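You operate a simulated robot arm through the tools that you are given. There is no shell and no other tool. Be economical: measure what you need, move in short steps, check, and stop when the job is done.

Carry out the task below with a simulated robot arm. There is one attempt and no reset: what you move stays moved.

TASK
Roll a label on the jar with the green cap.
Fine: clamp it on the turning plate, turn the knob to END and open the clamp again.

The check looks at the end state, three seconds after you hand in, the way a careful person would. Anything else that was tipped, shoved, dropped, spilled or broken makes it a failure. A push-on lid holds only when it is set on centred and level and pressed home; a screw cap is set on level and turned clockwise until tight.

THE ROBOT
A 6-joint arm with a two-finger parallel gripper, fixed in place. Base frame: the origin is at the foot of the arm, x ahead of it, y to its left, z up; the work surface is at about z = 0.86. Lengths are in m, angles in degrees, forces in N, time in s.
With the tool pointing down near the work surface it reaches from about 0.24 to 0.64 m from the base axis. Its first joint turns from -66.0 to 66.0 degrees. Payload 2.7 kg.
The TCP is the grasp point between the finger pads, 0.023 m short of the fingertips. In the tool frame z runs along the fingers and y along their closing line. The gripper opens to 0.094 m. The fingers are 0.038 m wide and 0.01 m thick; the gripper's body (0.054 by 0.096 m) begins 0.039 m behind the TCP.
Orientation is that of the tool frame in the base frame, as a unit quaternion [x, y, z, w]. With the fingers straight down and closing along the base's y, the tool's x points along the base's -x, its y along +y and its z along -z.

THE INTERFACE
- The arm moves only by the tool arm_command. Its argument "moves" is a list of rows, each a list of 7 numbers: the shift along the tool's x, y, z in m, then the turn, a rotation vector about the tool's x, y, z in degrees, then the finger opening in m, from 0 to 0.094. In form: [[x, y, z, wx, wy, wz, gripper], ...]. A call has 1 to 10 rows; each row is the pose to reach, as a shift and turn from the pose commanded when the call began, along the tool's axes at that moment. Each row takes 0.2 s and may step no farther than 0.05 m and 8.6 degrees from the row before; otherwise, or with a gripper value out of range, the whole call is refused. Where a pose cannot be reached the arm comes as near as it can. A force on the tool above 40 N (or 10 N above the force at the start of the call, whichever is more), or a blocked arm, ends the call early, and 0.2 s more pass. Each finger travels about 0.045 m/s and halts on what it meets, pressing with about 36 N; the grip force reading is that of the motor and also rises with nothing between the fingers. The clock runs only during rows and for 0.2 s after the last one: add rows that repeat a pose to give the fingers time. The reply holds the time, the measured pose of the TCP, the force on the tool along the base axes, the opening and the grip force, in the units named above and with some noise, with the torque about the TCP (base axes, N m) and any sound that the robot's microphone picked up.
- Cameras (640 x 400 px; columns grow to the right, rows downward): "scene" is fixed at [0.0668, -0.4227, 1.4185]; the picture's right is [0.85, -0.53, 0.00], its down [-0.23, -0.37, -0.90] and it looks along [0.47, 0.77, -0.44] (base axes); focal length 321 px, centre (320, 200). "wrist" rides on the gripper at [0.086, 0.016, -0.075] in the tool frame; the picture's right is [-0.18, 0.98, 0.00], its down [-0.58, -0.11, -0.81] and it looks along [-0.79, -0.15, 0.59] (tool axes); focal length 243 px, centre (320, 200). There is no depth. A picture from a camera that has moved, and an enlarged one, comes with that camera's place and axes in the base frame and with its lens.
- camera(camera): a new picture of that camera. The clock stands still meanwhile.
- close_up(camera, box): a new picture of the part [left, top, right, bottom] of that camera's present view, enlarged. The clock stands still meanwhile.
- hand_in(): hands the job in; it is judged then, once.

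Work in short steps. Places have to be worked out from the pictures, the camera data and where the tool is seen: move nearer, look again, correct. Check each grasp and each placing, and mend what went wrong. You have 120 turns and 84 pictures in all, those below and enlarged ones among them. Open the gripper and draw the arm clear of the work before you hand the job in, unless the task says otherwise; then end with one line.

The tools are called after "Call:" by a JSON object that holds its "api" and its "payload". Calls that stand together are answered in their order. arm_command: Moves the arm, as the interface text tells. Its arguments: {"type":"object","properties":{"moves":{"type":"array","items":{"type":"array","items":{"type":"number"}}}},"required":["moves"]} The other tools are called the same way: camera (camera) takes a picture; close_up (camera, box) takes an enlarged picture of a part of a camera's view; hand_in () hands the job in.

At the start:

```text
time: 0.0
eef_pos: [0.4429, 0.077, 1.185]
tool_rot: [0.0, 1.0, 0.0, 0.0]
wrist_force: [-0.1, 0.5, -0.7]
wrist_torque: [0.0, 0.0, -0.01]
opening: 0.094
grasp_force: 0.0
```

scene: 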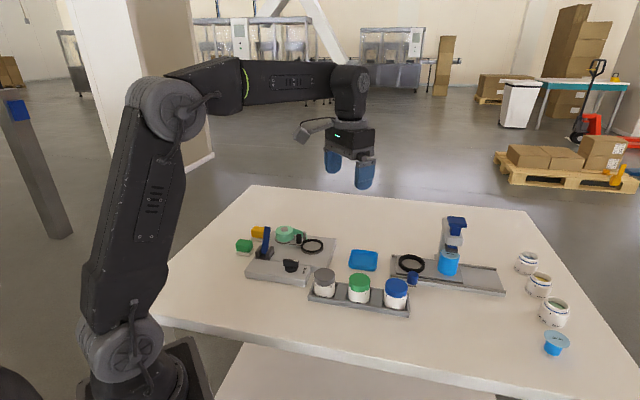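
wrist: 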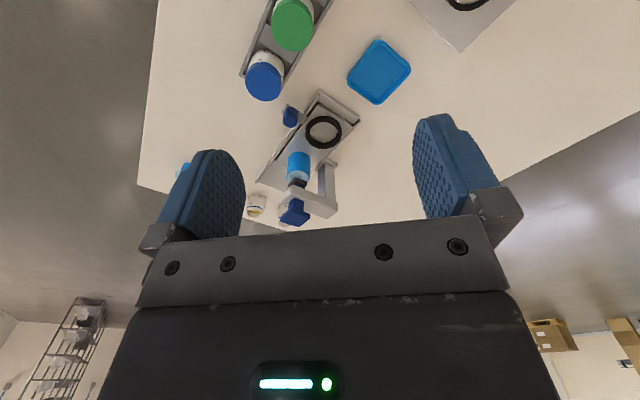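

I start by enlarging the scene's workstations to see the labeler, the jars and the other machine.

Call:
{"api": "close_up", "payload": {"camera": "scene", "box": [225, 210, 345, 300]}}

Call:
{"api": "close_up", "payload": {"camera": "scene", "box": [300, 210, 520, 330]}}

```text
4.44 times, centred on (285, 255) of scene
camera zoom: at [0.0668, -0.4227, 1.4185], right [0.85, -0.53, 0.0], down [-0.23, -0.37, -0.9], along [0.47, 0.77, -0.44], focal length 1427 px, centre (476, -44)
```

zoom: 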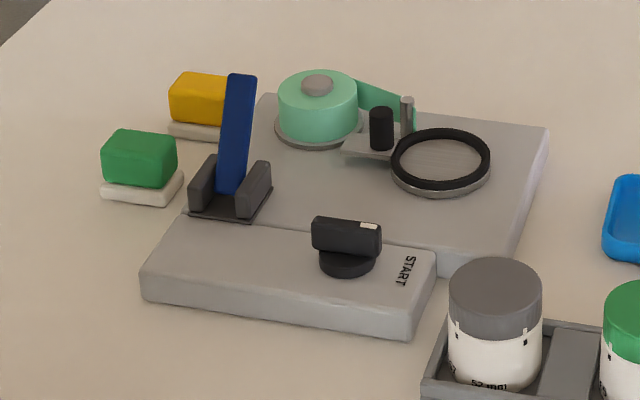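

```text
2.91 times, centred on (410, 270) of scene
camera zoom: at [0.0668, -0.4227, 1.4185], right [0.85, -0.53, 0.0], down [-0.23, -0.37, -0.9], along [0.47, 0.77, -0.44], focal length 934 px, centre (58, -4)
```

zoom: 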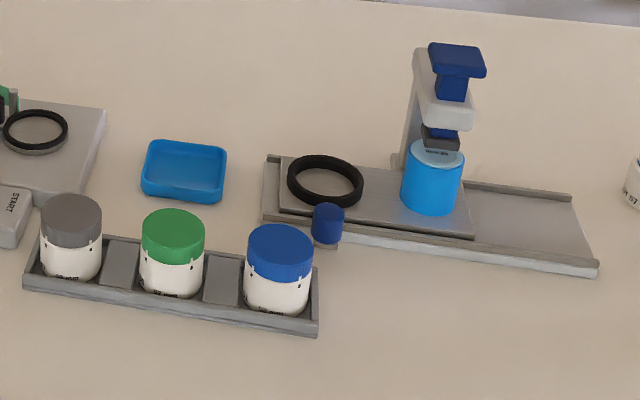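

The labeler (knob, lever, ring plate) is on the left, with the green jar around (0.457, 0.04). I move the wrist camera over the labeler, tilted to look more downward.

Call:
{"api": "arm_command", "payload": {"moves": [[0.028, 0.031, -0.004, 0, 6, 0, 0.094], [0.056, 0.062, -0.008, 0, 12, 0, 0.094], [0.084, 0.092, -0.011, 0, 18, 0, 0.094], [0.113, 0.123, -0.015, 0, 24, 0, 0.094], [0.113, 0.123, -0.015, 0, 24, 0, 0.094]]}}

Call:
{"api": "camera", "payload": {"camera": "wrist"}}

```text
time: 1.2
eef_pos: [0.3322, 0.2014, 1.1993]
tool_rot: [0.0, 0.978, 0.0, -0.208]
wrist_force: [0.4, 0.1, 0.6]
wrist_torque: [0.02, -0.02, 0.0]
opening: 0.094
grasp_force: 0.0
```

```text
79 pictures are left
camera wrist: at [0.2825, 0.2174, 1.3038], right [0.17, 0.98, -0.08], down [0.86, -0.11, 0.5], along [0.48, -0.15, -0.86], focal length 243 px, centre (320, 200)
```

wrist: 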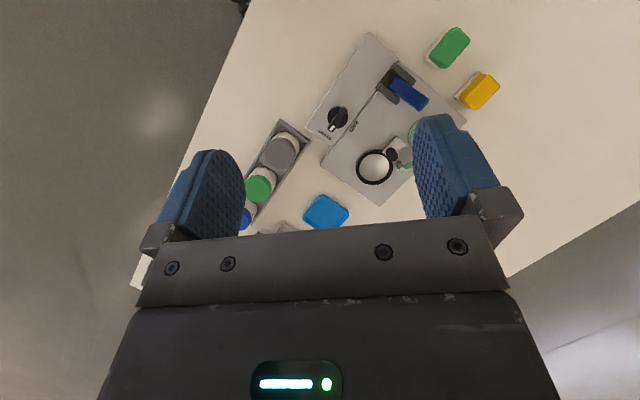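

Call:
{"api": "close_up", "payload": {"camera": "wrist", "box": [300, 25, 480, 210]}}

Call:
{"api": "close_up", "payload": {"camera": "scene", "box": [255, 220, 335, 280]}}

```text
2.16 times, centred on (390, 118) of wrist
camera zoom: at [0.2825, 0.2174, 1.3038], right [0.17, 0.98, -0.08], down [0.86, -0.11, 0.5], along [0.48, -0.15, -0.86], focal length 525 px, centre (169, 378)
```

zoom: 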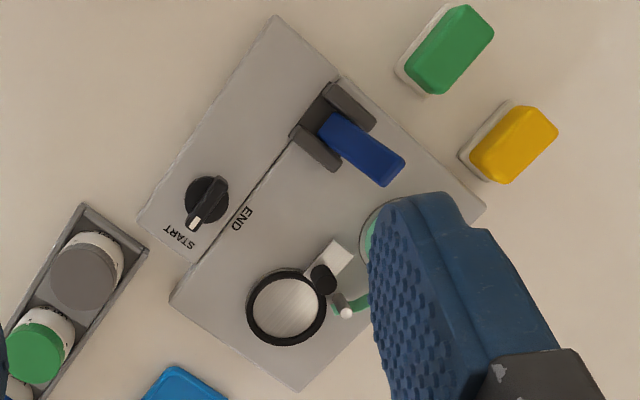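

```text
6.67 times, centred on (295, 250) of scene
camera zoom: at [0.0668, -0.4227, 1.4185], right [0.85, -0.53, 0.0], down [-0.23, -0.37, -0.9], along [0.47, 0.77, -0.44], focal length 2140 px, centre (487, -133)
```

zoom: 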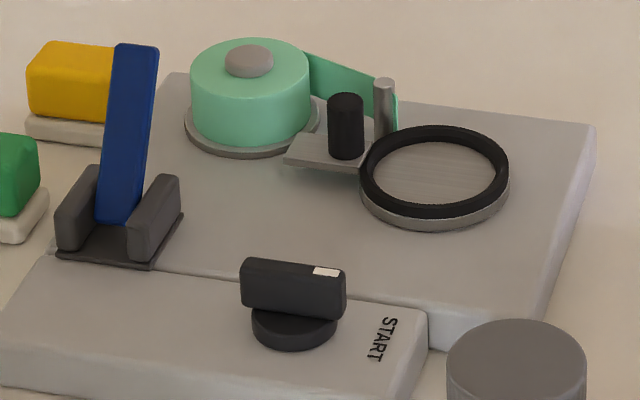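

Lever, knob, roller and ring plate are roughly located. I untilt the tool before going to the jar.

Call:
{"api": "arm_command", "payload": {"moves": [[0, 0, 0, 0, -8, 0, 0.094], [0, 0, 0, 0, -16, 0, 0.094], [0, 0, 0, 0, -24, 0, 0.094]]}}

```text
time: 2.0
eef_pos: [0.3317, 0.2003, 1.2003]
tool_rot: [-0.001, 1.0, 0.0, 0.001]
wrist_force: [0.5, 0.1, -0.1]
wrist_torque: [0.02, -0.01, 0.01]
opening: 0.0939
grasp_force: 0.0
```

Now I move toward a viewpoint behind the rack while yawing 45° so the closing line is across the rack.

Call:
{"api": "arm_command", "payload": {"moves": [[-0.013, -0.018, 0.013, 0, 0, 7.5, 0.094], [-0.026, -0.037, 0.027, 0, 0, 15, 0.094], [-0.039, -0.055, 0.04, 0, 0, 22.5, 0.094], [-0.052, -0.073, 0.053, 0, 0, 30, 0.094], [-0.065, -0.092, 0.067, 0, 0, 37.5, 0.094], [-0.078, -0.11, 0.08, 0, 0, 45, 0.094], [-0.078, -0.11, 0.08, 0, 0, 45, 0.094]]}}

Call:
{"api": "camera", "payload": {"camera": "wrist"}}

Call:
{"api": "camera", "payload": {"camera": "scene"}}

```text
time: 3.6
eef_pos: [0.409, 0.0919, 1.1192]
tool_rot: [0.383, 0.924, 0.0, 0.0]
wrist_force: [0.3, 0.0, -0.4]
wrist_torque: [0.0, 0.0, 0.01]
opening: 0.0939
grasp_force: 0.0
```

```text
76 pictures are left
camera wrist: at [0.3593, 0.1636, 1.1944], right [0.83, 0.56, 0.0], down [0.33, -0.49, 0.81], along [0.46, -0.67, -0.59], focal length 243 px, centre (320, 200)
```

wrist: 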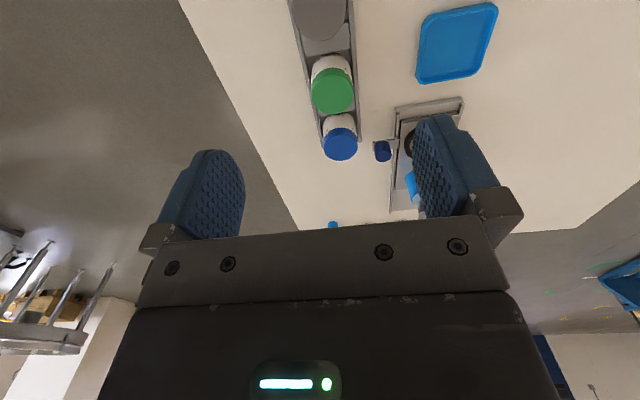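

```text
75 pictures are left
```

scene: 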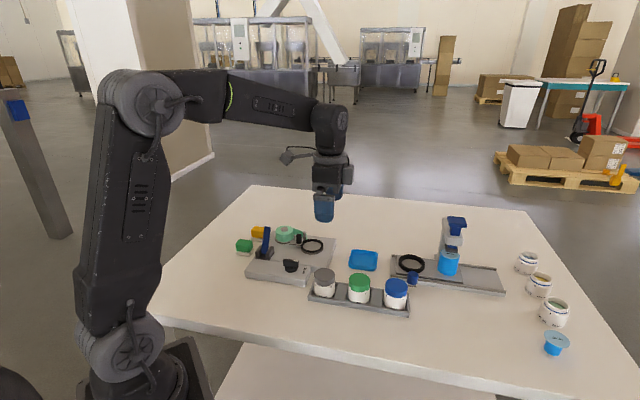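

Enlarging the green lid in both views to triangulate it.

Call:
{"api": "close_up", "payload": {"camera": "wrist", "box": [270, 30, 398, 110]}}

Call:
{"api": "close_up", "payload": {"camera": "scene", "box": [300, 255, 420, 330]}}

```text
5.00 times, centred on (334, 70) of wrist
camera zoom: at [0.3593, 0.1636, 1.1944], right [0.83, 0.56, 0.0], down [0.33, -0.49, 0.81], along [0.46, -0.67, -0.59], focal length 1213 px, centre (250, 850)
```

zoom: 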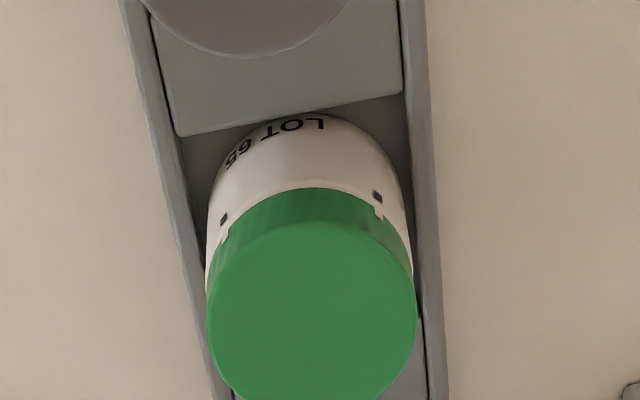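

```text
5.33 times, centred on (360, 292) of scene
camera zoom: at [0.0668, -0.4227, 1.4185], right [0.85, -0.53, 0.0], down [-0.23, -0.37, -0.9], along [0.47, 0.77, -0.44], focal length 1712 px, centre (107, -293)
```

zoom: 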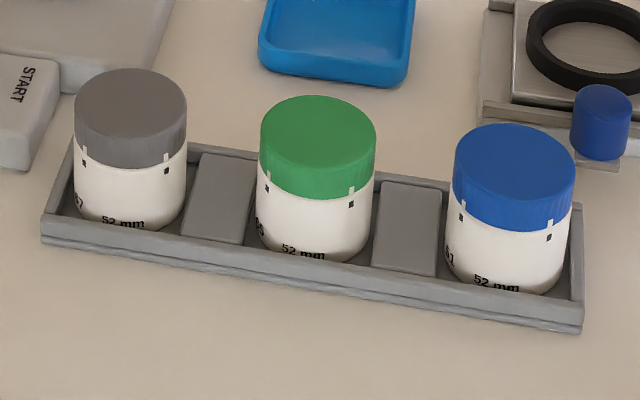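

Jar is at about (0.458, 0.040), lid top z≈0.917, rack axis exactly 45°. I go above it at z≈1.0 and check centring.

Call:
{"api": "arm_command", "payload": {"moves": [[-0.024, -0.001, 0.03, 0, 0, 0, 0.094], [-0.048, -0.001, 0.06, 0, 0, 0, 0.094], [-0.071, -0.002, 0.09, 0, 0, 0, 0.094], [-0.071, -0.002, 0.119, 0, 0, 0, 0.094], [-0.071, -0.002, 0.119, 0, 0, 0, 0.094]]}}

Call:
{"api": "camera", "payload": {"camera": "wrist"}}

Call:
{"api": "close_up", "payload": {"camera": "scene", "box": [280, 200, 440, 320]}}

```text
time: 4.8
eef_pos: [0.4585, 0.0378, 1.0005]
tool_rot: [0.383, 0.924, 0.0, 0.0]
wrist_force: [0.0, 1.1, -0.7]
wrist_torque: [0.01, 0.02, 0.0]
opening: 0.0943
grasp_force: 0.1
```

```text
72 pictures are left
camera wrist: at [0.4079, 0.1099, 1.0766], right [0.82, 0.57, 0.0], down [0.33, -0.49, 0.81], along [0.46, -0.67, -0.59], focal length 243 px, centre (320, 200)
```

wrist: 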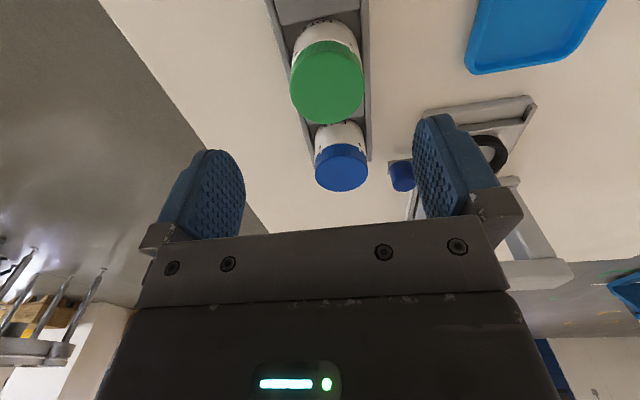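

```text
3.33 times, centred on (360, 260) of scene
camera zoom: at [0.0668, -0.4227, 1.4185], right [0.85, -0.53, 0.0], down [-0.23, -0.37, -0.9], along [0.47, 0.77, -0.44], focal length 1070 px, centre (187, 0)
```

zoom: 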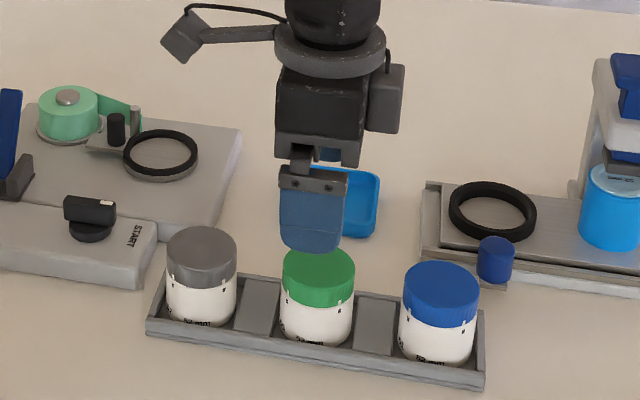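

Lid is about 4.7 mm to the tool's +y and aligned in x. I correct and descend to TCP z≈0.907, gripper fully open.

Call:
{"api": "arm_command", "payload": {"moves": [[0.0007, 0.0047, 0.02, 0, 0, 0, 0.094], [0.0007, 0.0047, 0.045, 0, 0, 0, 0.094], [0.0007, 0.0047, 0.07, 0, 0, 0, 0.094], [0.0007, 0.0047, 0.0935, 0, 0, 0, 0.094], [0.0007, 0.0047, 0.0935, 0, 0, 0, 0.094]]}}

Call:
{"api": "camera", "payload": {"camera": "wrist"}}

Call:
{"api": "close_up", "payload": {"camera": "scene", "box": [300, 235, 420, 325]}}

```text
time: 6.0
eef_pos: [0.4614, 0.043, 0.9065]
tool_rot: [0.382, 0.924, 0.0, 0.0]
wrist_force: [0.1, 0.1, -0.9]
wrist_torque: [0.0, 0.02, -0.01]
opening: 0.094
grasp_force: 0.0
```

```text
70 pictures are left
camera wrist: at [0.4098, 0.1151, 0.9821], right [0.82, 0.57, 0.0], down [0.33, -0.49, 0.81], along [0.46, -0.67, -0.59], focal length 243 px, centre (320, 200)
```

wrist: 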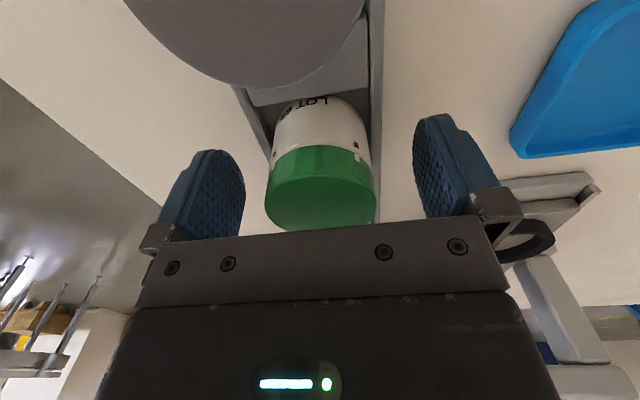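

```text
4.44 times, centred on (360, 280) of scene
camera zoom: at [0.0668, -0.4227, 1.4185], right [0.85, -0.53, 0.0], down [-0.23, -0.37, -0.9], along [0.47, 0.77, -0.44], focal length 1427 px, centre (142, -156)
```

zoom: 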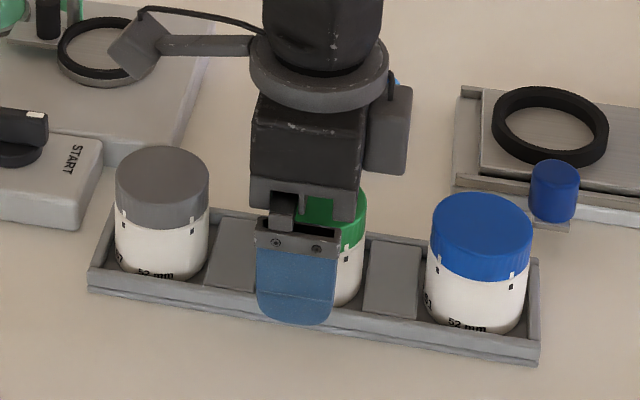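

The jar is centred between the pads. I close on it and read.

Call:
{"api": "arm_command", "payload": {"moves": [[0, 0, 0, 0, 0, 0, 0.065], [0, 0, 0, 0, 0, 0, 0.045], [0, 0, 0, 0, 0, 0, 0.045], [0, 0, 0, 0, 0, 0, 0.045], [0, 0, 0, 0, 0, 0, 0.045]]}}

Call:
{"api": "camera", "payload": {"camera": "wrist"}}

```text
time: 7.2
eef_pos: [0.4605, 0.0424, 0.9069]
tool_rot: [0.383, 0.924, 0.0, 0.0]
wrist_force: [-0.2, -0.1, 0.5]
wrist_torque: [0.0, 0.0, 0.0]
opening: 0.0509
grasp_force: 35.7
```

```text
68 pictures are left
camera wrist: at [0.4099, 0.115, 0.9824], right [0.82, 0.57, 0.0], down [0.33, -0.49, 0.81], along [0.46, -0.67, -0.59], focal length 243 px, centre (320, 200)
```

wrist: 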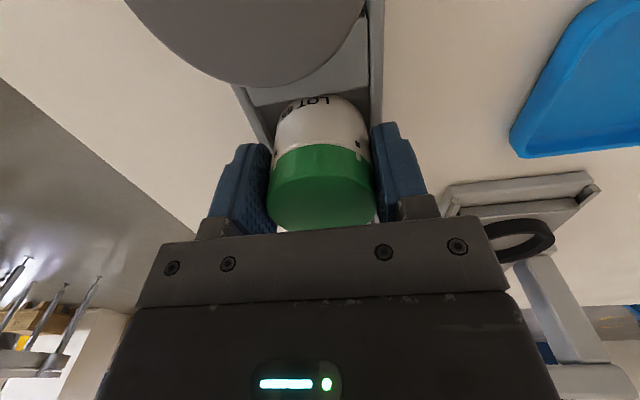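

Held at 0.051 m. I lift it straight up by 0.1 m.

Call:
{"api": "arm_command", "payload": {"moves": [[0, 0, -0.02, 0, 0, 0, 0.045], [0, 0, -0.045, 0, 0, 0, 0.045], [0, 0, -0.07, 0, 0, 0, 0.045], [0, 0, -0.1, 0, 0, 0, 0.045], [0, 0, -0.1, 0, 0, 0, 0.045]]}}

Call:
{"api": "camera", "payload": {"camera": "wrist"}}

Call:
{"api": "close_up", "payload": {"camera": "scene", "box": [240, 190, 420, 325]}}

```text
time: 8.4
eef_pos: [0.4628, 0.0415, 1.0104]
tool_rot: [0.383, 0.924, 0.0, 0.0]
wrist_force: [0.3, -0.2, -1.1]
wrist_torque: [0.03, 0.05, 0.01]
opening: 0.0507
grasp_force: 36.4
```

```text
67 pictures are left
camera wrist: at [0.4116, 0.1131, 1.0842], right [0.82, 0.57, 0.0], down [0.33, -0.49, 0.81], along [0.46, -0.67, -0.59], focal length 243 px, centre (320, 200)
```

wrist: 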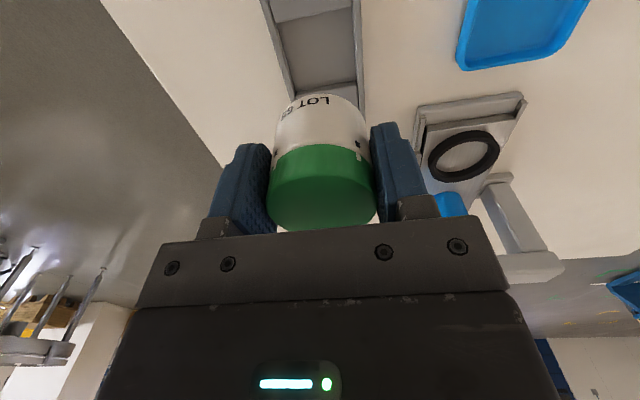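

```text
2.96 times, centred on (330, 258) of scene
camera zoom: at [0.0668, -0.4227, 1.4185], right [0.85, -0.53, 0.0], down [-0.23, -0.37, -0.9], along [0.47, 0.77, -0.44], focal length 951 px, centre (290, 30)
```

zoom: 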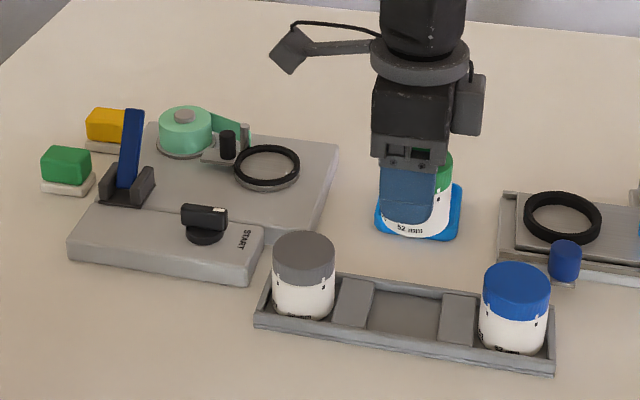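

The jar is up cleanly. I enlarge it in the wrist view to find its offset in the grip.

Call:
{"api": "close_up", "payload": {"camera": "wrist", "box": [240, 80, 400, 240]}}

```text
2.50 times, centred on (320, 160) of wrist
camera zoom: at [0.4116, 0.1131, 1.0842], right [0.82, 0.57, 0.0], down [0.33, -0.49, 0.81], along [0.46, -0.67, -0.59], focal length 606 px, centre (320, 300)
```

zoom: 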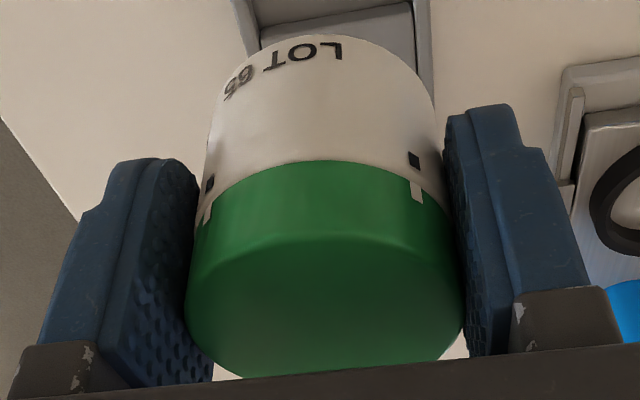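

The jar seems offset along the tool's -x in the grip; I enlarge the scene view to quantify it.

Call:
{"api": "close_up", "payload": {"camera": "scene", "box": [336, 230, 400, 270]}}

```text
10.00 times, centred on (368, 250) of scene
camera zoom: at [0.0668, -0.4227, 1.4185], right [0.85, -0.53, 0.0], down [-0.23, -0.37, -0.9], along [0.47, 0.77, -0.44], focal length 3211 px, centre (-160, -300)
```

zoom: 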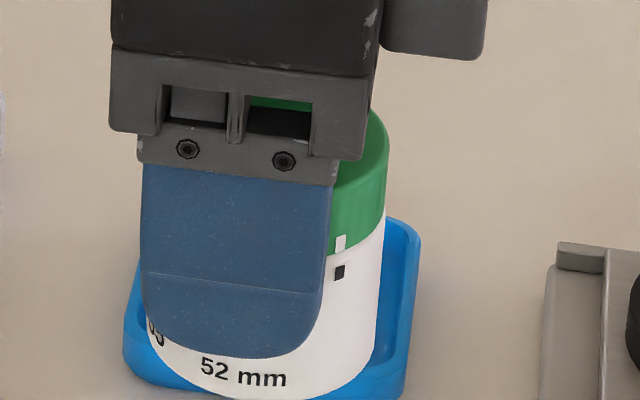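

Jar sits ~5 mm toward tool -x in the grip. I carry it above the turning plate with clearance.

Call:
{"api": "arm_command", "payload": {"moves": [[0.0, 0.0, -0.02, 0, 0, 0, 0.045], [0.03, 0.027, -0.02, 0, 0, 0, 0.045], [0.06, 0.054, -0.02, 0, 0, 0, 0.045], [0.09, 0.081, -0.02, 0, 0, 0, 0.045], [0.12, 0.108, -0.02, 0, 0, 0, 0.045], [0.145, 0.131, -0.02, 0, 0, 0, 0.045], [0.1605, 0.1457, -0.02, 0, 0, 0, 0.045], [0.1605, 0.1457, -0.02, 0, 0, 0, 0.045]]}}

Call:
{"api": "camera", "payload": {"camera": "wrist"}}

Call:
{"api": "close_up", "payload": {"camera": "scene", "box": [225, 180, 345, 270]}}

```text
time: 10.2
eef_pos: [0.4528, 0.2599, 1.0297]
tool_rot: [0.382, 0.924, 0.0, 0.0]
wrist_force: [0.0, -0.6, -0.9]
wrist_torque: [-0.06, 0.03, 0.01]
opening: 0.0509
grasp_force: 35.5
```

```text
63 pictures are left
camera wrist: at [0.401, 0.3328, 1.1049], right [0.82, 0.57, 0.0], down [0.33, -0.49, 0.81], along [0.46, -0.67, -0.59], focal length 243 px, centre (320, 200)
```

wrist: 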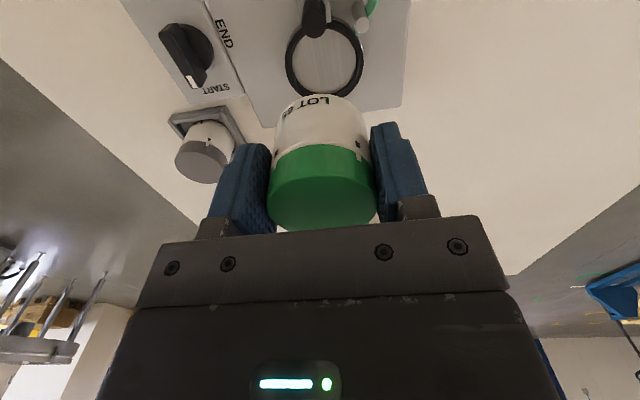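

```text
4.44 times, centred on (285, 225) of scene
camera zoom: at [0.0668, -0.4227, 1.4185], right [0.85, -0.53, 0.0], down [-0.23, -0.37, -0.9], along [0.47, 0.77, -0.44], focal length 1427 px, centre (476, 89)
```

zoom: 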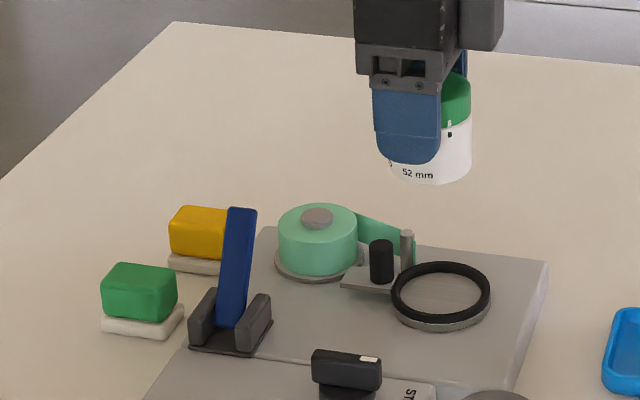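

I enlarge the ring in both views for a precise relative measure.

Call:
{"api": "close_up", "payload": {"camera": "wrist", "box": [240, 0, 400, 110]}}

Call:
{"api": "close_up", "payload": {"camera": "scene", "box": [290, 190, 354, 260]}}

```text
3.64 times, centred on (320, 55) of wrist
camera zoom: at [0.401, 0.3328, 1.1049], right [0.82, 0.57, 0.0], down [0.33, -0.49, 0.81], along [0.46, -0.67, -0.59], focal length 882 px, centre (320, 727)
```

zoom: 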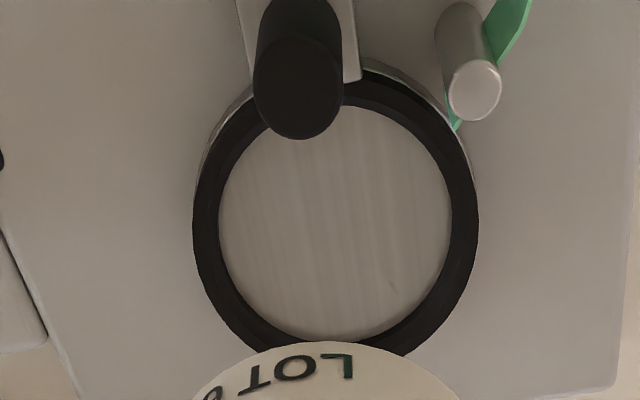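

```text
5.71 times, centred on (322, 225) of scene
camera zoom: at [0.0668, -0.4227, 1.4185], right [0.85, -0.53, 0.0], down [-0.23, -0.37, -0.9], along [0.47, 0.77, -0.44], focal length 1835 px, centre (309, 57)
```

zoom: 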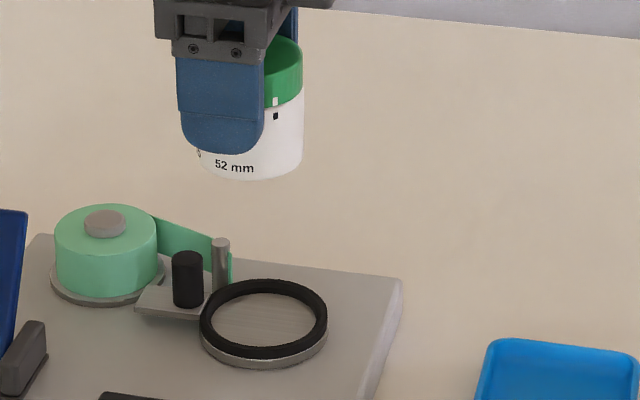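

Ring and jar nearly line up already (about 2 mm in tool +y). I lower to about 1 cm over the ring and compare again.

Call:
{"api": "arm_command", "payload": {"moves": [[0, 0.002, 0.025, 0, 0, 0, 0.045], [0, 0.002, 0.05, 0, 0, 0, 0.045], [0, 0.002, 0.075, 0, 0, 0, 0.045], [0, 0.002, 0.075, 0, 0, 0, 0.045]]}}

Call:
{"api": "close_up", "payload": {"camera": "wrist", "box": [220, 0, 420, 240]}}

Call:
{"api": "close_up", "payload": {"camera": "scene", "box": [280, 205, 350, 265]}}

```text
time: 11.2
eef_pos: [0.4513, 0.2618, 0.952]
tool_rot: [0.383, 0.924, 0.001, 0.0]
wrist_force: [0.0, -0.3, -0.7]
wrist_torque: [0.01, 0.0, -0.02]
opening: 0.0513
grasp_force: 36.3
```

```text
1.67 times, centred on (320, 120) of wrist
camera zoom: at [0.4014, 0.3335, 1.027], right [0.82, 0.57, 0.0], down [0.33, -0.49, 0.81], along [0.46, -0.67, -0.59], focal length 404 px, centre (320, 333)
```

zoom: 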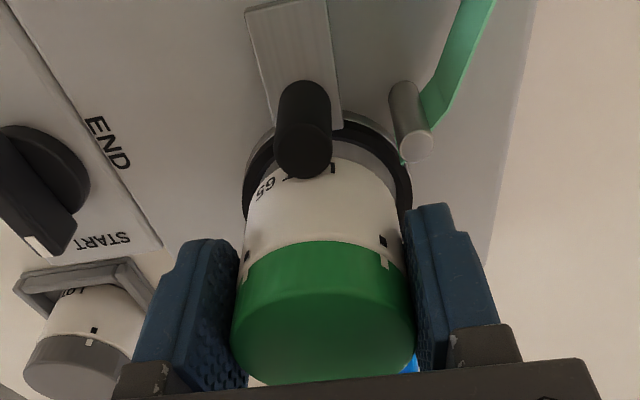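

```text
6.67 times, centred on (315, 235) of scene
camera zoom: at [0.0668, -0.4227, 1.4185], right [0.85, -0.53, 0.0], down [-0.23, -0.37, -0.9], along [0.47, 0.77, -0.44], focal length 2140 px, centre (353, -33)
```

zoom: 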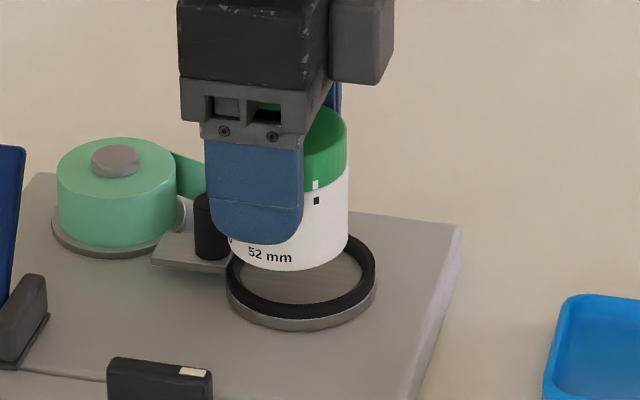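

Comparing both views the ring is about 4 mm further along tool -x and ~1 mm in +y. I correct, lower 8 mm, and look again.

Call:
{"api": "arm_command", "payload": {"moves": [[-0.004, 0.0013, 0, 0, 0, 0, 0.045], [-0.004, 0.0013, 0.008, 0, 0, 0, 0.045], [-0.004, 0.0013, 0.008, 0, 0, 0, 0.045]]}}

Call:
{"api": "close_up", "payload": {"camera": "wrist", "box": [260, 20, 380, 140]}}

Call:
{"api": "close_up", "payload": {"camera": "scene", "box": [290, 215, 338, 260]}}

```text
time: 12.0
eef_pos: [0.457, 0.2581, 0.9447]
tool_rot: [0.383, 0.924, 0.0, 0.0]
wrist_force: [-0.6, 0.1, -0.4]
wrist_torque: [0.02, -0.01, 0.03]
opening: 0.0512
grasp_force: 36.0
```

```text
3.33 times, centred on (320, 80) of wrist
camera zoom: at [0.4048, 0.3308, 1.0195], right [0.82, 0.57, 0.0], down [0.33, -0.49, 0.81], along [0.46, -0.67, -0.59], focal length 809 px, centre (320, 600)
```

zoom: 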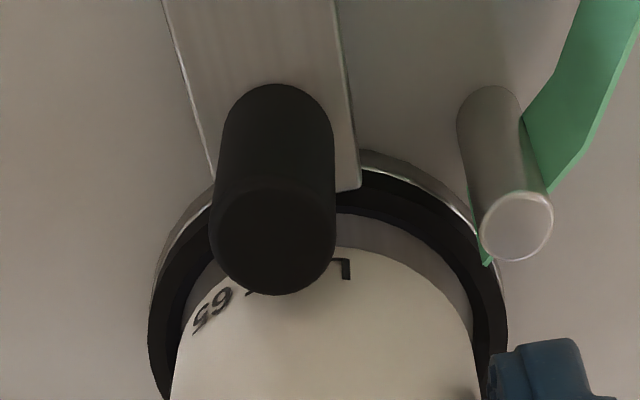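

```text
8.89 times, centred on (314, 238) of scene
camera zoom: at [0.0668, -0.4227, 1.4185], right [0.85, -0.53, 0.0], down [-0.23, -0.37, -0.9], along [0.47, 0.77, -0.44], focal length 2854 px, centre (373, -133)
```

zoom: 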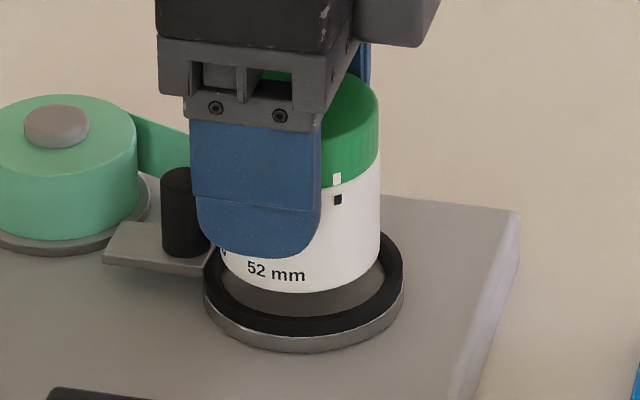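

Now aligned within ~1 mm in both views. I apply a 0.7 mm trim and descend slowly watching the force.

Call:
{"api": "arm_command", "payload": {"moves": [[-0.0007, 0.0007, 0.003, 0, 0, 0, 0.045], [-0.0007, 0.0007, 0.006, 0, 0, 0, 0.045], [-0.0007, 0.0007, 0.009, 0, 0, 0, 0.045], [-0.0007, 0.0007, 0.009, 0, 0, 0, 0.045]]}}

Call:
{"api": "close_up", "payload": {"camera": "wrist", "box": [260, 20, 380, 140]}}

Call:
{"api": "close_up", "payload": {"camera": "scene", "box": [290, 215, 338, 260]}}

```text
time: 13.0
eef_pos: [0.4565, 0.259, 0.935]
tool_rot: [0.382, 0.924, 0.0, 0.0]
wrist_force: [-0.6, -0.4, -0.9]
wrist_torque: [0.05, -0.01, 0.01]
opening: 0.0512
grasp_force: 35.4
```

```text
3.33 times, centred on (320, 80) of wrist
camera zoom: at [0.4061, 0.331, 1.011], right [0.82, 0.57, 0.0], down [0.33, -0.49, 0.81], along [0.46, -0.67, -0.59], focal length 809 px, centre (320, 600)
```

zoom: 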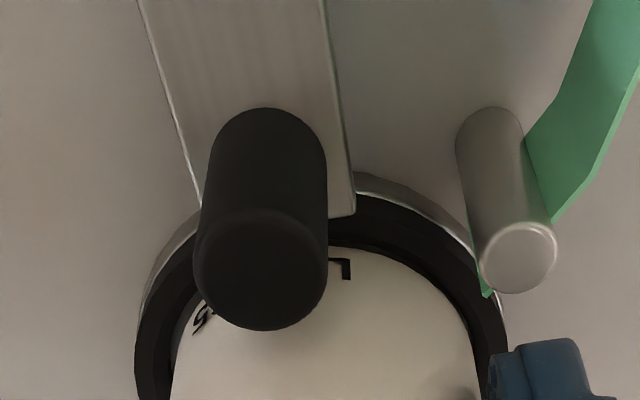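

```text
8.89 times, centred on (314, 238) of scene
camera zoom: at [0.0668, -0.4227, 1.4185], right [0.85, -0.53, 0.0], down [-0.23, -0.37, -0.9], along [0.47, 0.77, -0.44], focal length 2854 px, centre (373, -133)
```

zoom: 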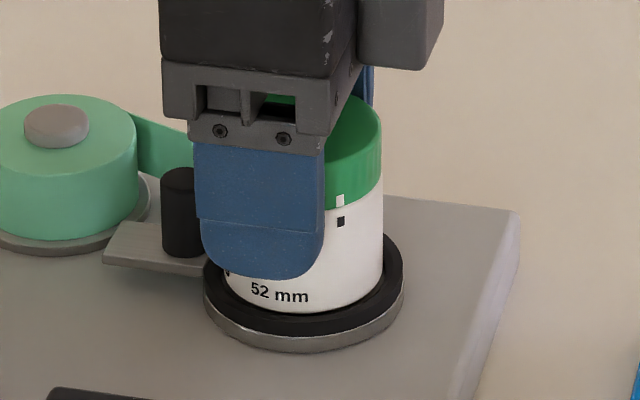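

Concentric in both views; I trim back 0.5 mm in y and keep descending gently.

Call:
{"api": "arm_command", "payload": {"moves": [[0, -0.0005, 0.002, 0, 0, 0, 0.045], [0, -0.0005, 0.004, 0, 0, 0, 0.045], [0, -0.0005, 0.006, 0, 0, 0, 0.045], [0, -0.0005, 0.006, 0, 0, 0, 0.045]]}}

Call:
{"api": "close_up", "payload": {"camera": "scene", "box": [290, 215, 338, 260]}}

```text
time: 14.0
eef_pos: [0.456, 0.2589, 0.933]
tool_rot: [0.382, 0.924, 0.002, 0.002]
wrist_force: [-8.5, -5.3, 32.0]
wrist_torque: [-0.17, 0.31, -0.03]
opening: 0.0508
grasp_force: 36.1
```

```text
8.89 times, centred on (314, 238) of scene
camera zoom: at [0.0661, -0.4231, 1.4184], right [0.85, -0.53, 0.0], down [-0.23, -0.37, -0.9], along [0.47, 0.77, -0.43], focal length 2854 px, centre (373, -133)
```

zoom: 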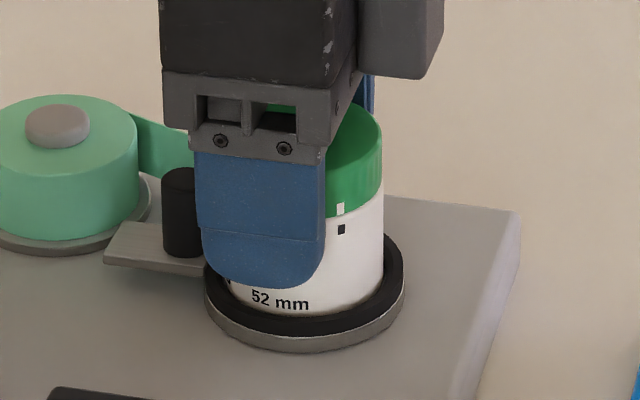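

Contact at 32 N with a sideways component; I need to see whether the jar bottom is on the plate or on the ring edge.

Call:
{"api": "arm_command", "payload": {"moves": [[0, 0, -0.002, 0, 0, 0, 0.045], [0, 0, -0.003, 0, 0, 0, 0.045]]}}

Call:
{"api": "close_up", "payload": {"camera": "scene", "box": [300, 232, 332, 256]}}

Call:
{"api": "close_up", "payload": {"camera": "wrist", "box": [260, 20, 400, 140]}}

```text
time: 14.6
eef_pos: [0.4566, 0.2586, 0.9322]
tool_rot: [0.382, 0.924, 0.001, 0.001]
wrist_force: [3.8, 2.6, 10.6]
wrist_torque: [0.22, -0.34, 0.0]
opening: 0.0508
grasp_force: 35.7
```

```text
16.00 times, centred on (316, 244) of scene
camera zoom: at [0.0667, -0.4227, 1.4185], right [0.85, -0.53, 0.0], down [-0.23, -0.37, -0.9], along [0.47, 0.77, -0.44], focal length 5137 px, centre (384, -504)
```

zoom: 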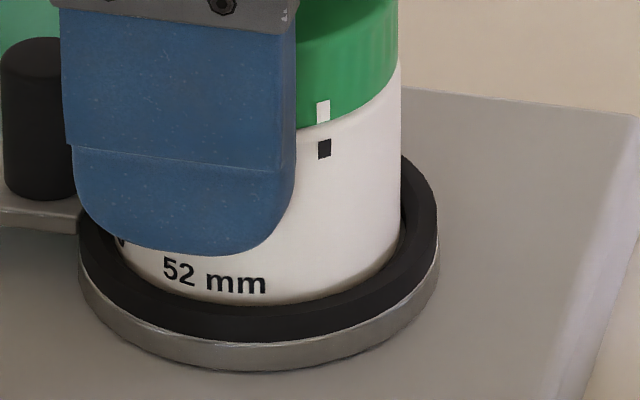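

```text
3.33 times, centred on (330, 80) of wrist
camera zoom: at [0.4056, 0.3305, 1.0082], right [0.82, 0.57, 0.0], down [0.33, -0.49, 0.81], along [0.46, -0.66, -0.59], focal length 809 px, centre (287, 600)
```

zoom: 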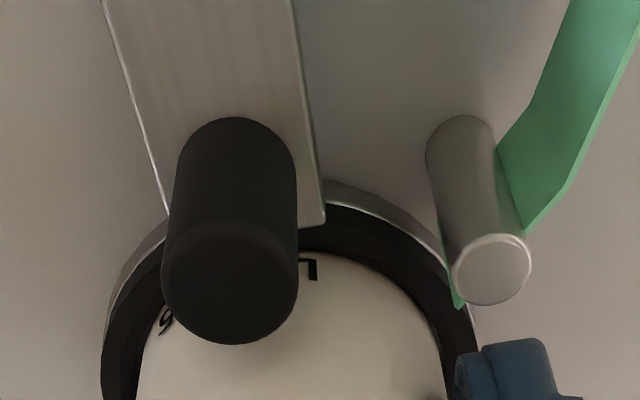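

The jar appears to be within the ring's opening with just ~10 N residual. I release gently so it can settle, then check that it sits level and low.

Call:
{"api": "arm_command", "payload": {"moves": [[0, 0, 0, 0, 0, 0, 0.055], [0, 0, 0, 0, 0, 0, 0.06], [0, 0, 0, 0, 0, 0, 0.06]]}}

Call:
{"api": "close_up", "payload": {"camera": "scene", "box": [300, 232, 332, 256]}}

Call:
{"api": "close_up", "payload": {"camera": "wrist", "box": [240, 40, 400, 240]}}

```text
time: 15.4
eef_pos: [0.4556, 0.2579, 0.9324]
tool_rot: [0.383, 0.924, 0.0, 0.0]
wrist_force: [0.9, -0.3, -0.3]
wrist_torque: [0.01, 0.0, 0.0]
opening: 0.0598
grasp_force: 0.0
```

```text
16.00 times, centred on (316, 244) of scene
camera zoom: at [0.0668, -0.4227, 1.4185], right [0.85, -0.53, 0.0], down [-0.23, -0.37, -0.9], along [0.47, 0.77, -0.44], focal length 5137 px, centre (384, -504)
```

zoom: 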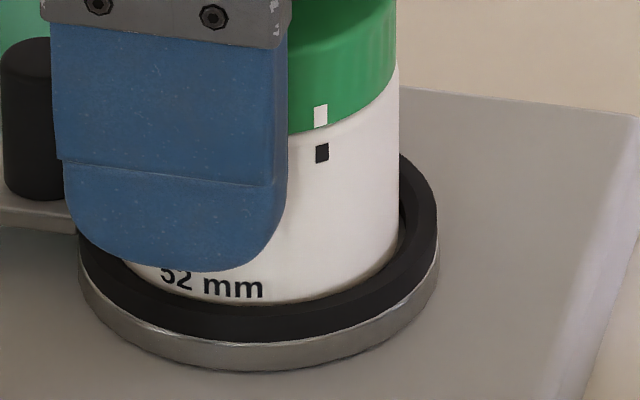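

```text
2.00 times, centred on (320, 140) of wrist
camera zoom: at [0.4052, 0.3302, 1.0082], right [0.82, 0.57, 0.0], down [0.34, -0.49, 0.81], along [0.46, -0.67, -0.59], focal length 485 px, centre (320, 320)
```

zoom: 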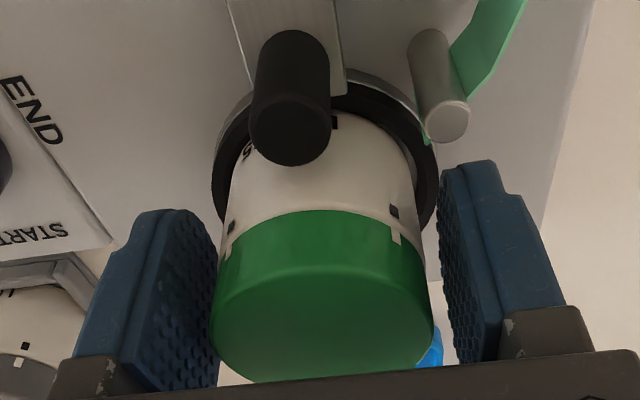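

The jar settled ~2 mm into the ring and looks level. I open a bit more and rise clear.

Call:
{"api": "arm_command", "payload": {"moves": [[0, 0, 0, 0, 0, 0, 0.068], [0, 0, -0.02, 0, 0, 0, 0.068], [0, 0, -0.05, 0, 0, 0, 0.068], [0, 0, -0.09, 0, 0, 0, 0.068], [0, 0, -0.09, 0, 0, 0, 0.068]]}}

Call:
{"api": "close_up", "payload": {"camera": "scene", "box": [235, 205, 345, 285]}}

Call:
{"api": "close_up", "payload": {"camera": "wrist", "box": [120, 0, 420, 220]}}

```text
time: 16.6
eef_pos: [0.4551, 0.2577, 1.0233]
tool_rot: [0.382, 0.924, 0.0, -0.001]
wrist_force: [-0.4, -0.8, -0.4]
wrist_torque: [0.0, 0.03, 0.0]
opening: 0.0678
grasp_force: 0.1
```

```text
5.00 times, centred on (290, 245) of scene
camera zoom: at [0.0668, -0.4227, 1.4185], right [0.85, -0.53, 0.0], down [-0.23, -0.37, -0.9], along [0.47, 0.77, -0.44], focal length 1605 px, centre (470, -25)
```

zoom: 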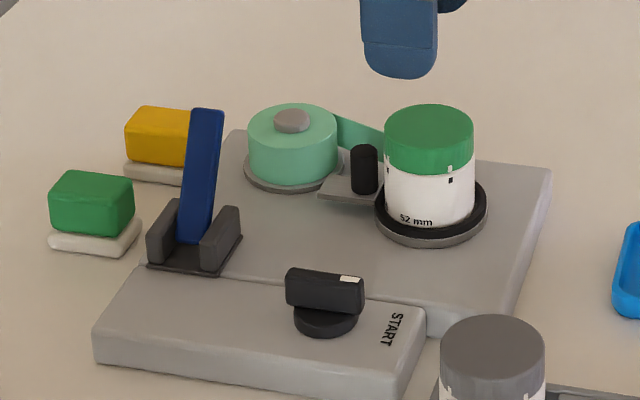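

```text
1.82 times, centred on (270, 110) of wrist
camera zoom: at [0.4054, 0.3297, 1.0981], right [0.82, 0.57, 0.0], down [0.33, -0.49, 0.81], along [0.46, -0.67, -0.59], focal length 441 px, centre (411, 364)
```

zoom: 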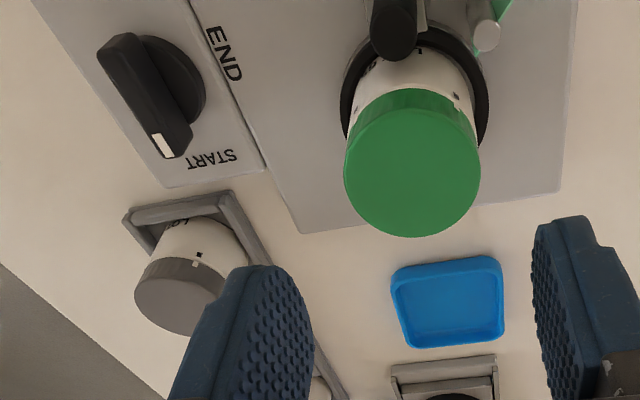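

Jar sits nicely in the ring. Now I study the lever's bracket up close before touching it.

Call:
{"api": "close_up", "payload": {"camera": "scene", "box": [250, 220, 314, 260]}}

```text
10.00 times, centred on (282, 240) of scene
camera zoom: at [0.0668, -0.4227, 1.4185], right [0.85, -0.53, 0.0], down [-0.23, -0.37, -0.9], along [0.47, 0.77, -0.44], focal length 3211 px, centre (700, -200)
```

zoom: 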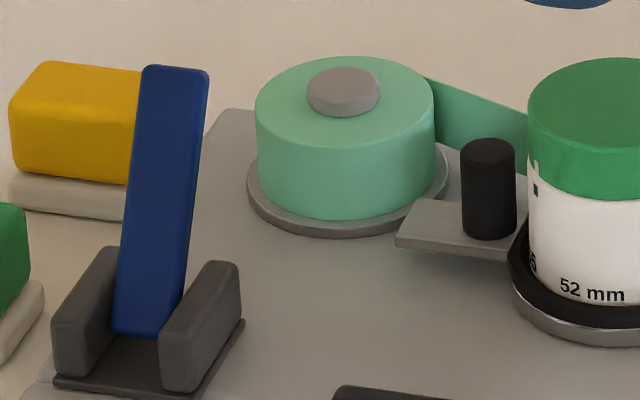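

I close the fingers and go to a spot just behind the lever's top (its +a side) staying at height, to then push it over.

Call:
{"api": "arm_command", "payload": {"moves": [[0.03, 0.0, 0, 0, 0, 0, 0.04], [0.06, 0.0, 0, 0, 0, 0, 0.02], [0.09, -0.01, 0, 0, 0, 0, 0.0], [0.1105, -0.024, 0, 0, 0, 0, 0.0], [0.1105, -0.024, 0, 0, 0, 0, 0.0], [0.1105, -0.024, 0, 0, 0, 0, 0.0]]}}

Call:
{"api": "close_up", "payload": {"camera": "scene", "box": [235, 190, 335, 265]}}

Call:
{"api": "camera", "payload": {"camera": "wrist"}}

```text
time: 18.0
eef_pos: [0.3596, 0.319, 1.0227]
tool_rot: [0.383, 0.924, 0.001, 0.0]
wrist_force: [0.2, 0.1, -0.1]
wrist_torque: [0.05, -0.04, 0.01]
opening: 0.0001
grasp_force: 35.8
```

```text
5.33 times, centred on (285, 228) of scene
camera zoom: at [0.0668, -0.4227, 1.4185], right [0.85, -0.53, 0.0], down [-0.23, -0.37, -0.9], along [0.47, 0.77, -0.44], focal length 1712 px, centre (507, 53)
```

zoom: 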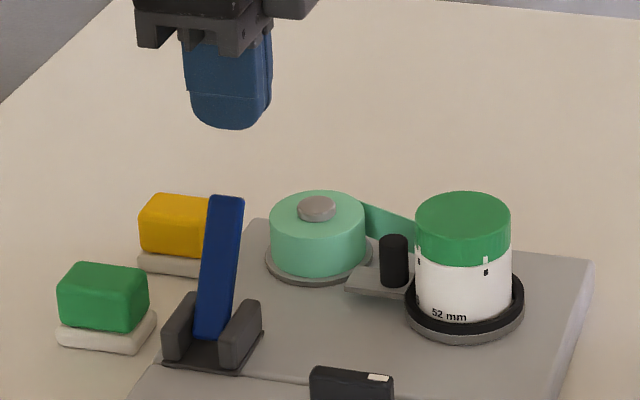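

```text
44 pictures are left
camera wrist: at [0.3088, 0.3905, 1.0985], right [0.82, 0.57, 0.0], down [0.33, -0.49, 0.81], along [0.46, -0.67, -0.59], focal length 243 px, centre (320, 200)
```

wrist: 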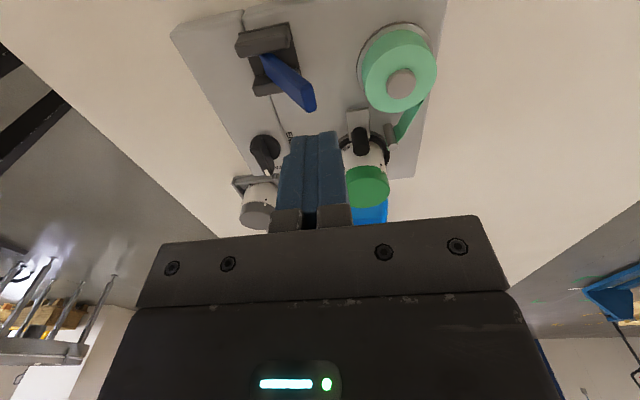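

The lever tip is nearer than first estimated (~z 0.958). I move 2 cm further behind it, clear of the tape roll, and descend.

Call:
{"api": "arm_command", "payload": {"moves": [[0.0137, 0.022, 0, 0, 0, 0, 0.0], [0.0137, 0.022, 0.02, 0, 0, 0, 0.0], [0.0137, 0.022, 0.045, 0, 0, 0, 0.0], [0.0137, 0.022, 0.062, 0, 0, 0, 0.0], [0.0137, 0.022, 0.062, 0, 0, 0, 0.0]]}}

Call:
{"api": "camera", "payload": {"camera": "wrist"}}

Call:
{"api": "close_up", "payload": {"camera": "scene", "box": [235, 200, 325, 267]}}

```text
time: 19.2
eef_pos: [0.3671, 0.3457, 0.9587]
tool_rot: [0.383, 0.924, 0.0, 0.001]
wrist_force: [0.4, 0.2, 0.1]
wrist_torque: [-0.01, 0.01, 0.01]
opening: 0.0002
grasp_force: 36.0
```

```text
43 pictures are left
camera wrist: at [0.3158, 0.4175, 1.0353], right [0.82, 0.57, 0.0], down [0.33, -0.49, 0.81], along [0.46, -0.67, -0.59], focal length 243 px, centre (320, 200)
```

wrist: 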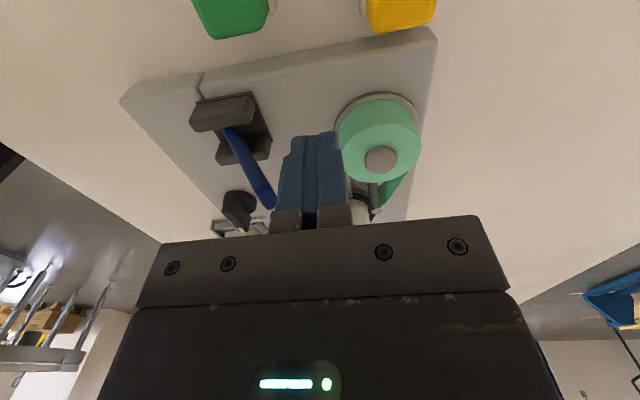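

```text
5.97 times, centred on (280, 234) of scene
camera zoom: at [0.0668, -0.4227, 1.4185], right [0.85, -0.53, 0.0], down [-0.23, -0.37, -0.9], along [0.47, 0.77, -0.44], focal length 1917 px, centre (559, 0)
```

zoom: 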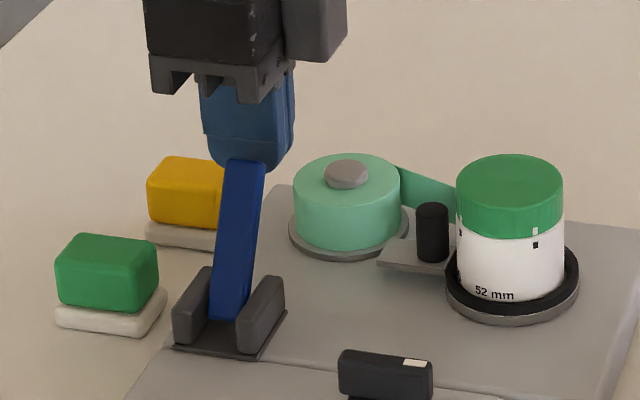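

Fingers are behind the lever. I push toward tool -y in 1 cm steps and watch force and sound.

Call:
{"api": "arm_command", "payload": {"moves": [[0, -0.01, 0, 0, 0, 0, 0.0], [0, -0.02, 0, 0, 0, 0, 0.0], [0, -0.03, 0, 0, 0, 0, 0.0], [0, -0.04, 0, 0, 0, 0, 0.0], [0, -0.045, 0, 0, 0, 0, 0.0]]}}

Call:
{"api": "close_up", "payload": {"camera": "scene", "box": [235, 200, 325, 267]}}

```text
time: 20.3
eef_pos: [0.3417, 0.3203, 0.9685]
tool_rot: [0.381, 0.924, 0.009, 0.005]
wrist_force: [0.6, 0.7, 2.0]
wrist_torque: [-0.03, 0.05, 0.01]
opening: 0.0
grasp_force: 35.7
stopped in row 5: the force on the tool passed its limit at 43 N (the readings are from after the stop); the commanded pose is now the measured one
```

```text
5.97 times, centred on (280, 234) of scene
camera zoom: at [0.0668, -0.4227, 1.4185], right [0.85, -0.53, 0.0], down [-0.23, -0.37, -0.9], along [0.47, 0.77, -0.44], focal length 1917 px, centre (559, 0)
```

zoom: 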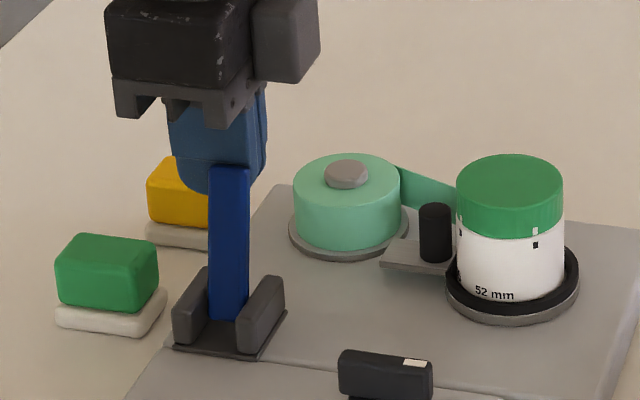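

The lever is rotating toward the front and the roller slid toward the jar, so this is the closing direction. I continue to push in small steps.

Call:
{"api": "arm_command", "payload": {"moves": [[0, -0.006, -0.003, 0, 0, 0, 0.0], [0, -0.012, -0.003, 0, 0, 0, 0.0], [0, -0.018, -0.003, 0, 0, 0, 0.0], [0, -0.024, -0.003, 0, 0, 0, 0.0], [0, -0.03, -0.003, 0, 0, 0, 0.0]]}}

Call:
{"api": "close_up", "payload": {"camera": "scene", "box": [235, 200, 325, 267]}}

```text
time: 21.5
eef_pos: [0.3201, 0.2985, 0.9697]
tool_rot: [0.381, 0.924, 0.01, 0.003]
wrist_force: [1.5, 0.4, 0.0]
wrist_torque: [-0.01, 0.01, 0.03]
opening: 0.0
grasp_force: 36.0
```

```text
5.97 times, centred on (280, 234) of scene
camera zoom: at [0.0668, -0.4227, 1.4185], right [0.85, -0.53, 0.0], down [-0.23, -0.37, -0.9], along [0.47, 0.77, -0.44], focal length 1917 px, centre (559, 0)
```

zoom: 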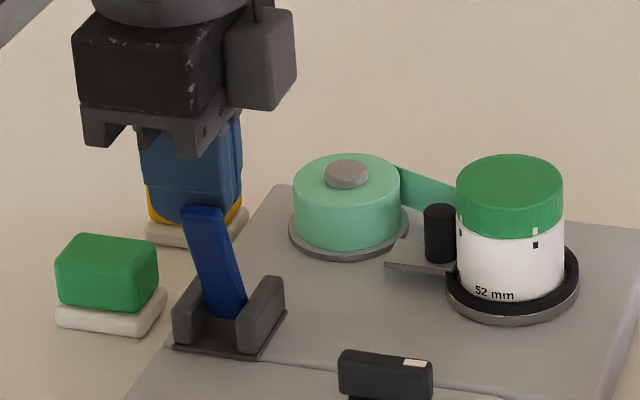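

The lever has passed vertical and the roller is nearly at the jar. I keep pushing, lowering a little to follow it.

Call:
{"api": "arm_command", "payload": {"moves": [[0, -0.007, 0.004, 0, 0, 0, 0.0], [0, -0.014, 0.008, 0, 0, 0, 0.0], [0, -0.021, 0.012, 0, 0, 0, 0.0], [0, -0.028, 0.016, 0, 0, 0, 0.0], [0, -0.033, 0.018, 0, 0, 0, 0.0]]}}

Call:
{"api": "close_up", "payload": {"camera": "scene", "box": [235, 200, 325, 267]}}

```text
time: 22.3
eef_pos: [0.3133, 0.2915, 0.9662]
tool_rot: [0.38, 0.925, 0.026, 0.013]
wrist_force: [6.2, 4.7, 1.9]
wrist_torque: [0.1, -0.11, -0.01]
opening: 0.0002
grasp_force: 35.9
stopped in row 4: the force on the tool passed its limit at 44 N (the readings are from after the stop); the commanded pose is now the measured one
```

```text
5.97 times, centred on (280, 234) of scene
camera zoom: at [0.0669, -0.4226, 1.4186], right [0.85, -0.53, 0.0], down [-0.23, -0.37, -0.9], along [0.47, 0.77, -0.44], focal length 1917 px, centre (559, 0)
```

zoom: 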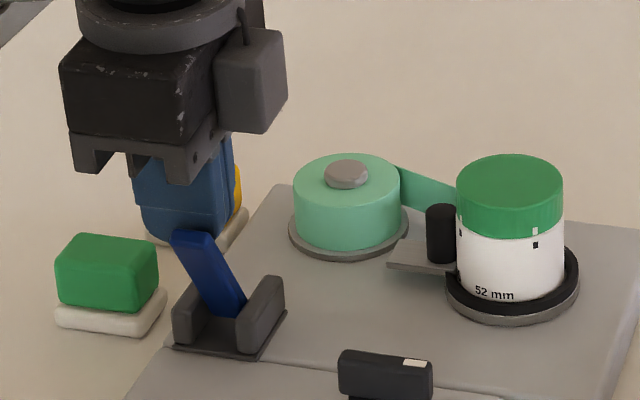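

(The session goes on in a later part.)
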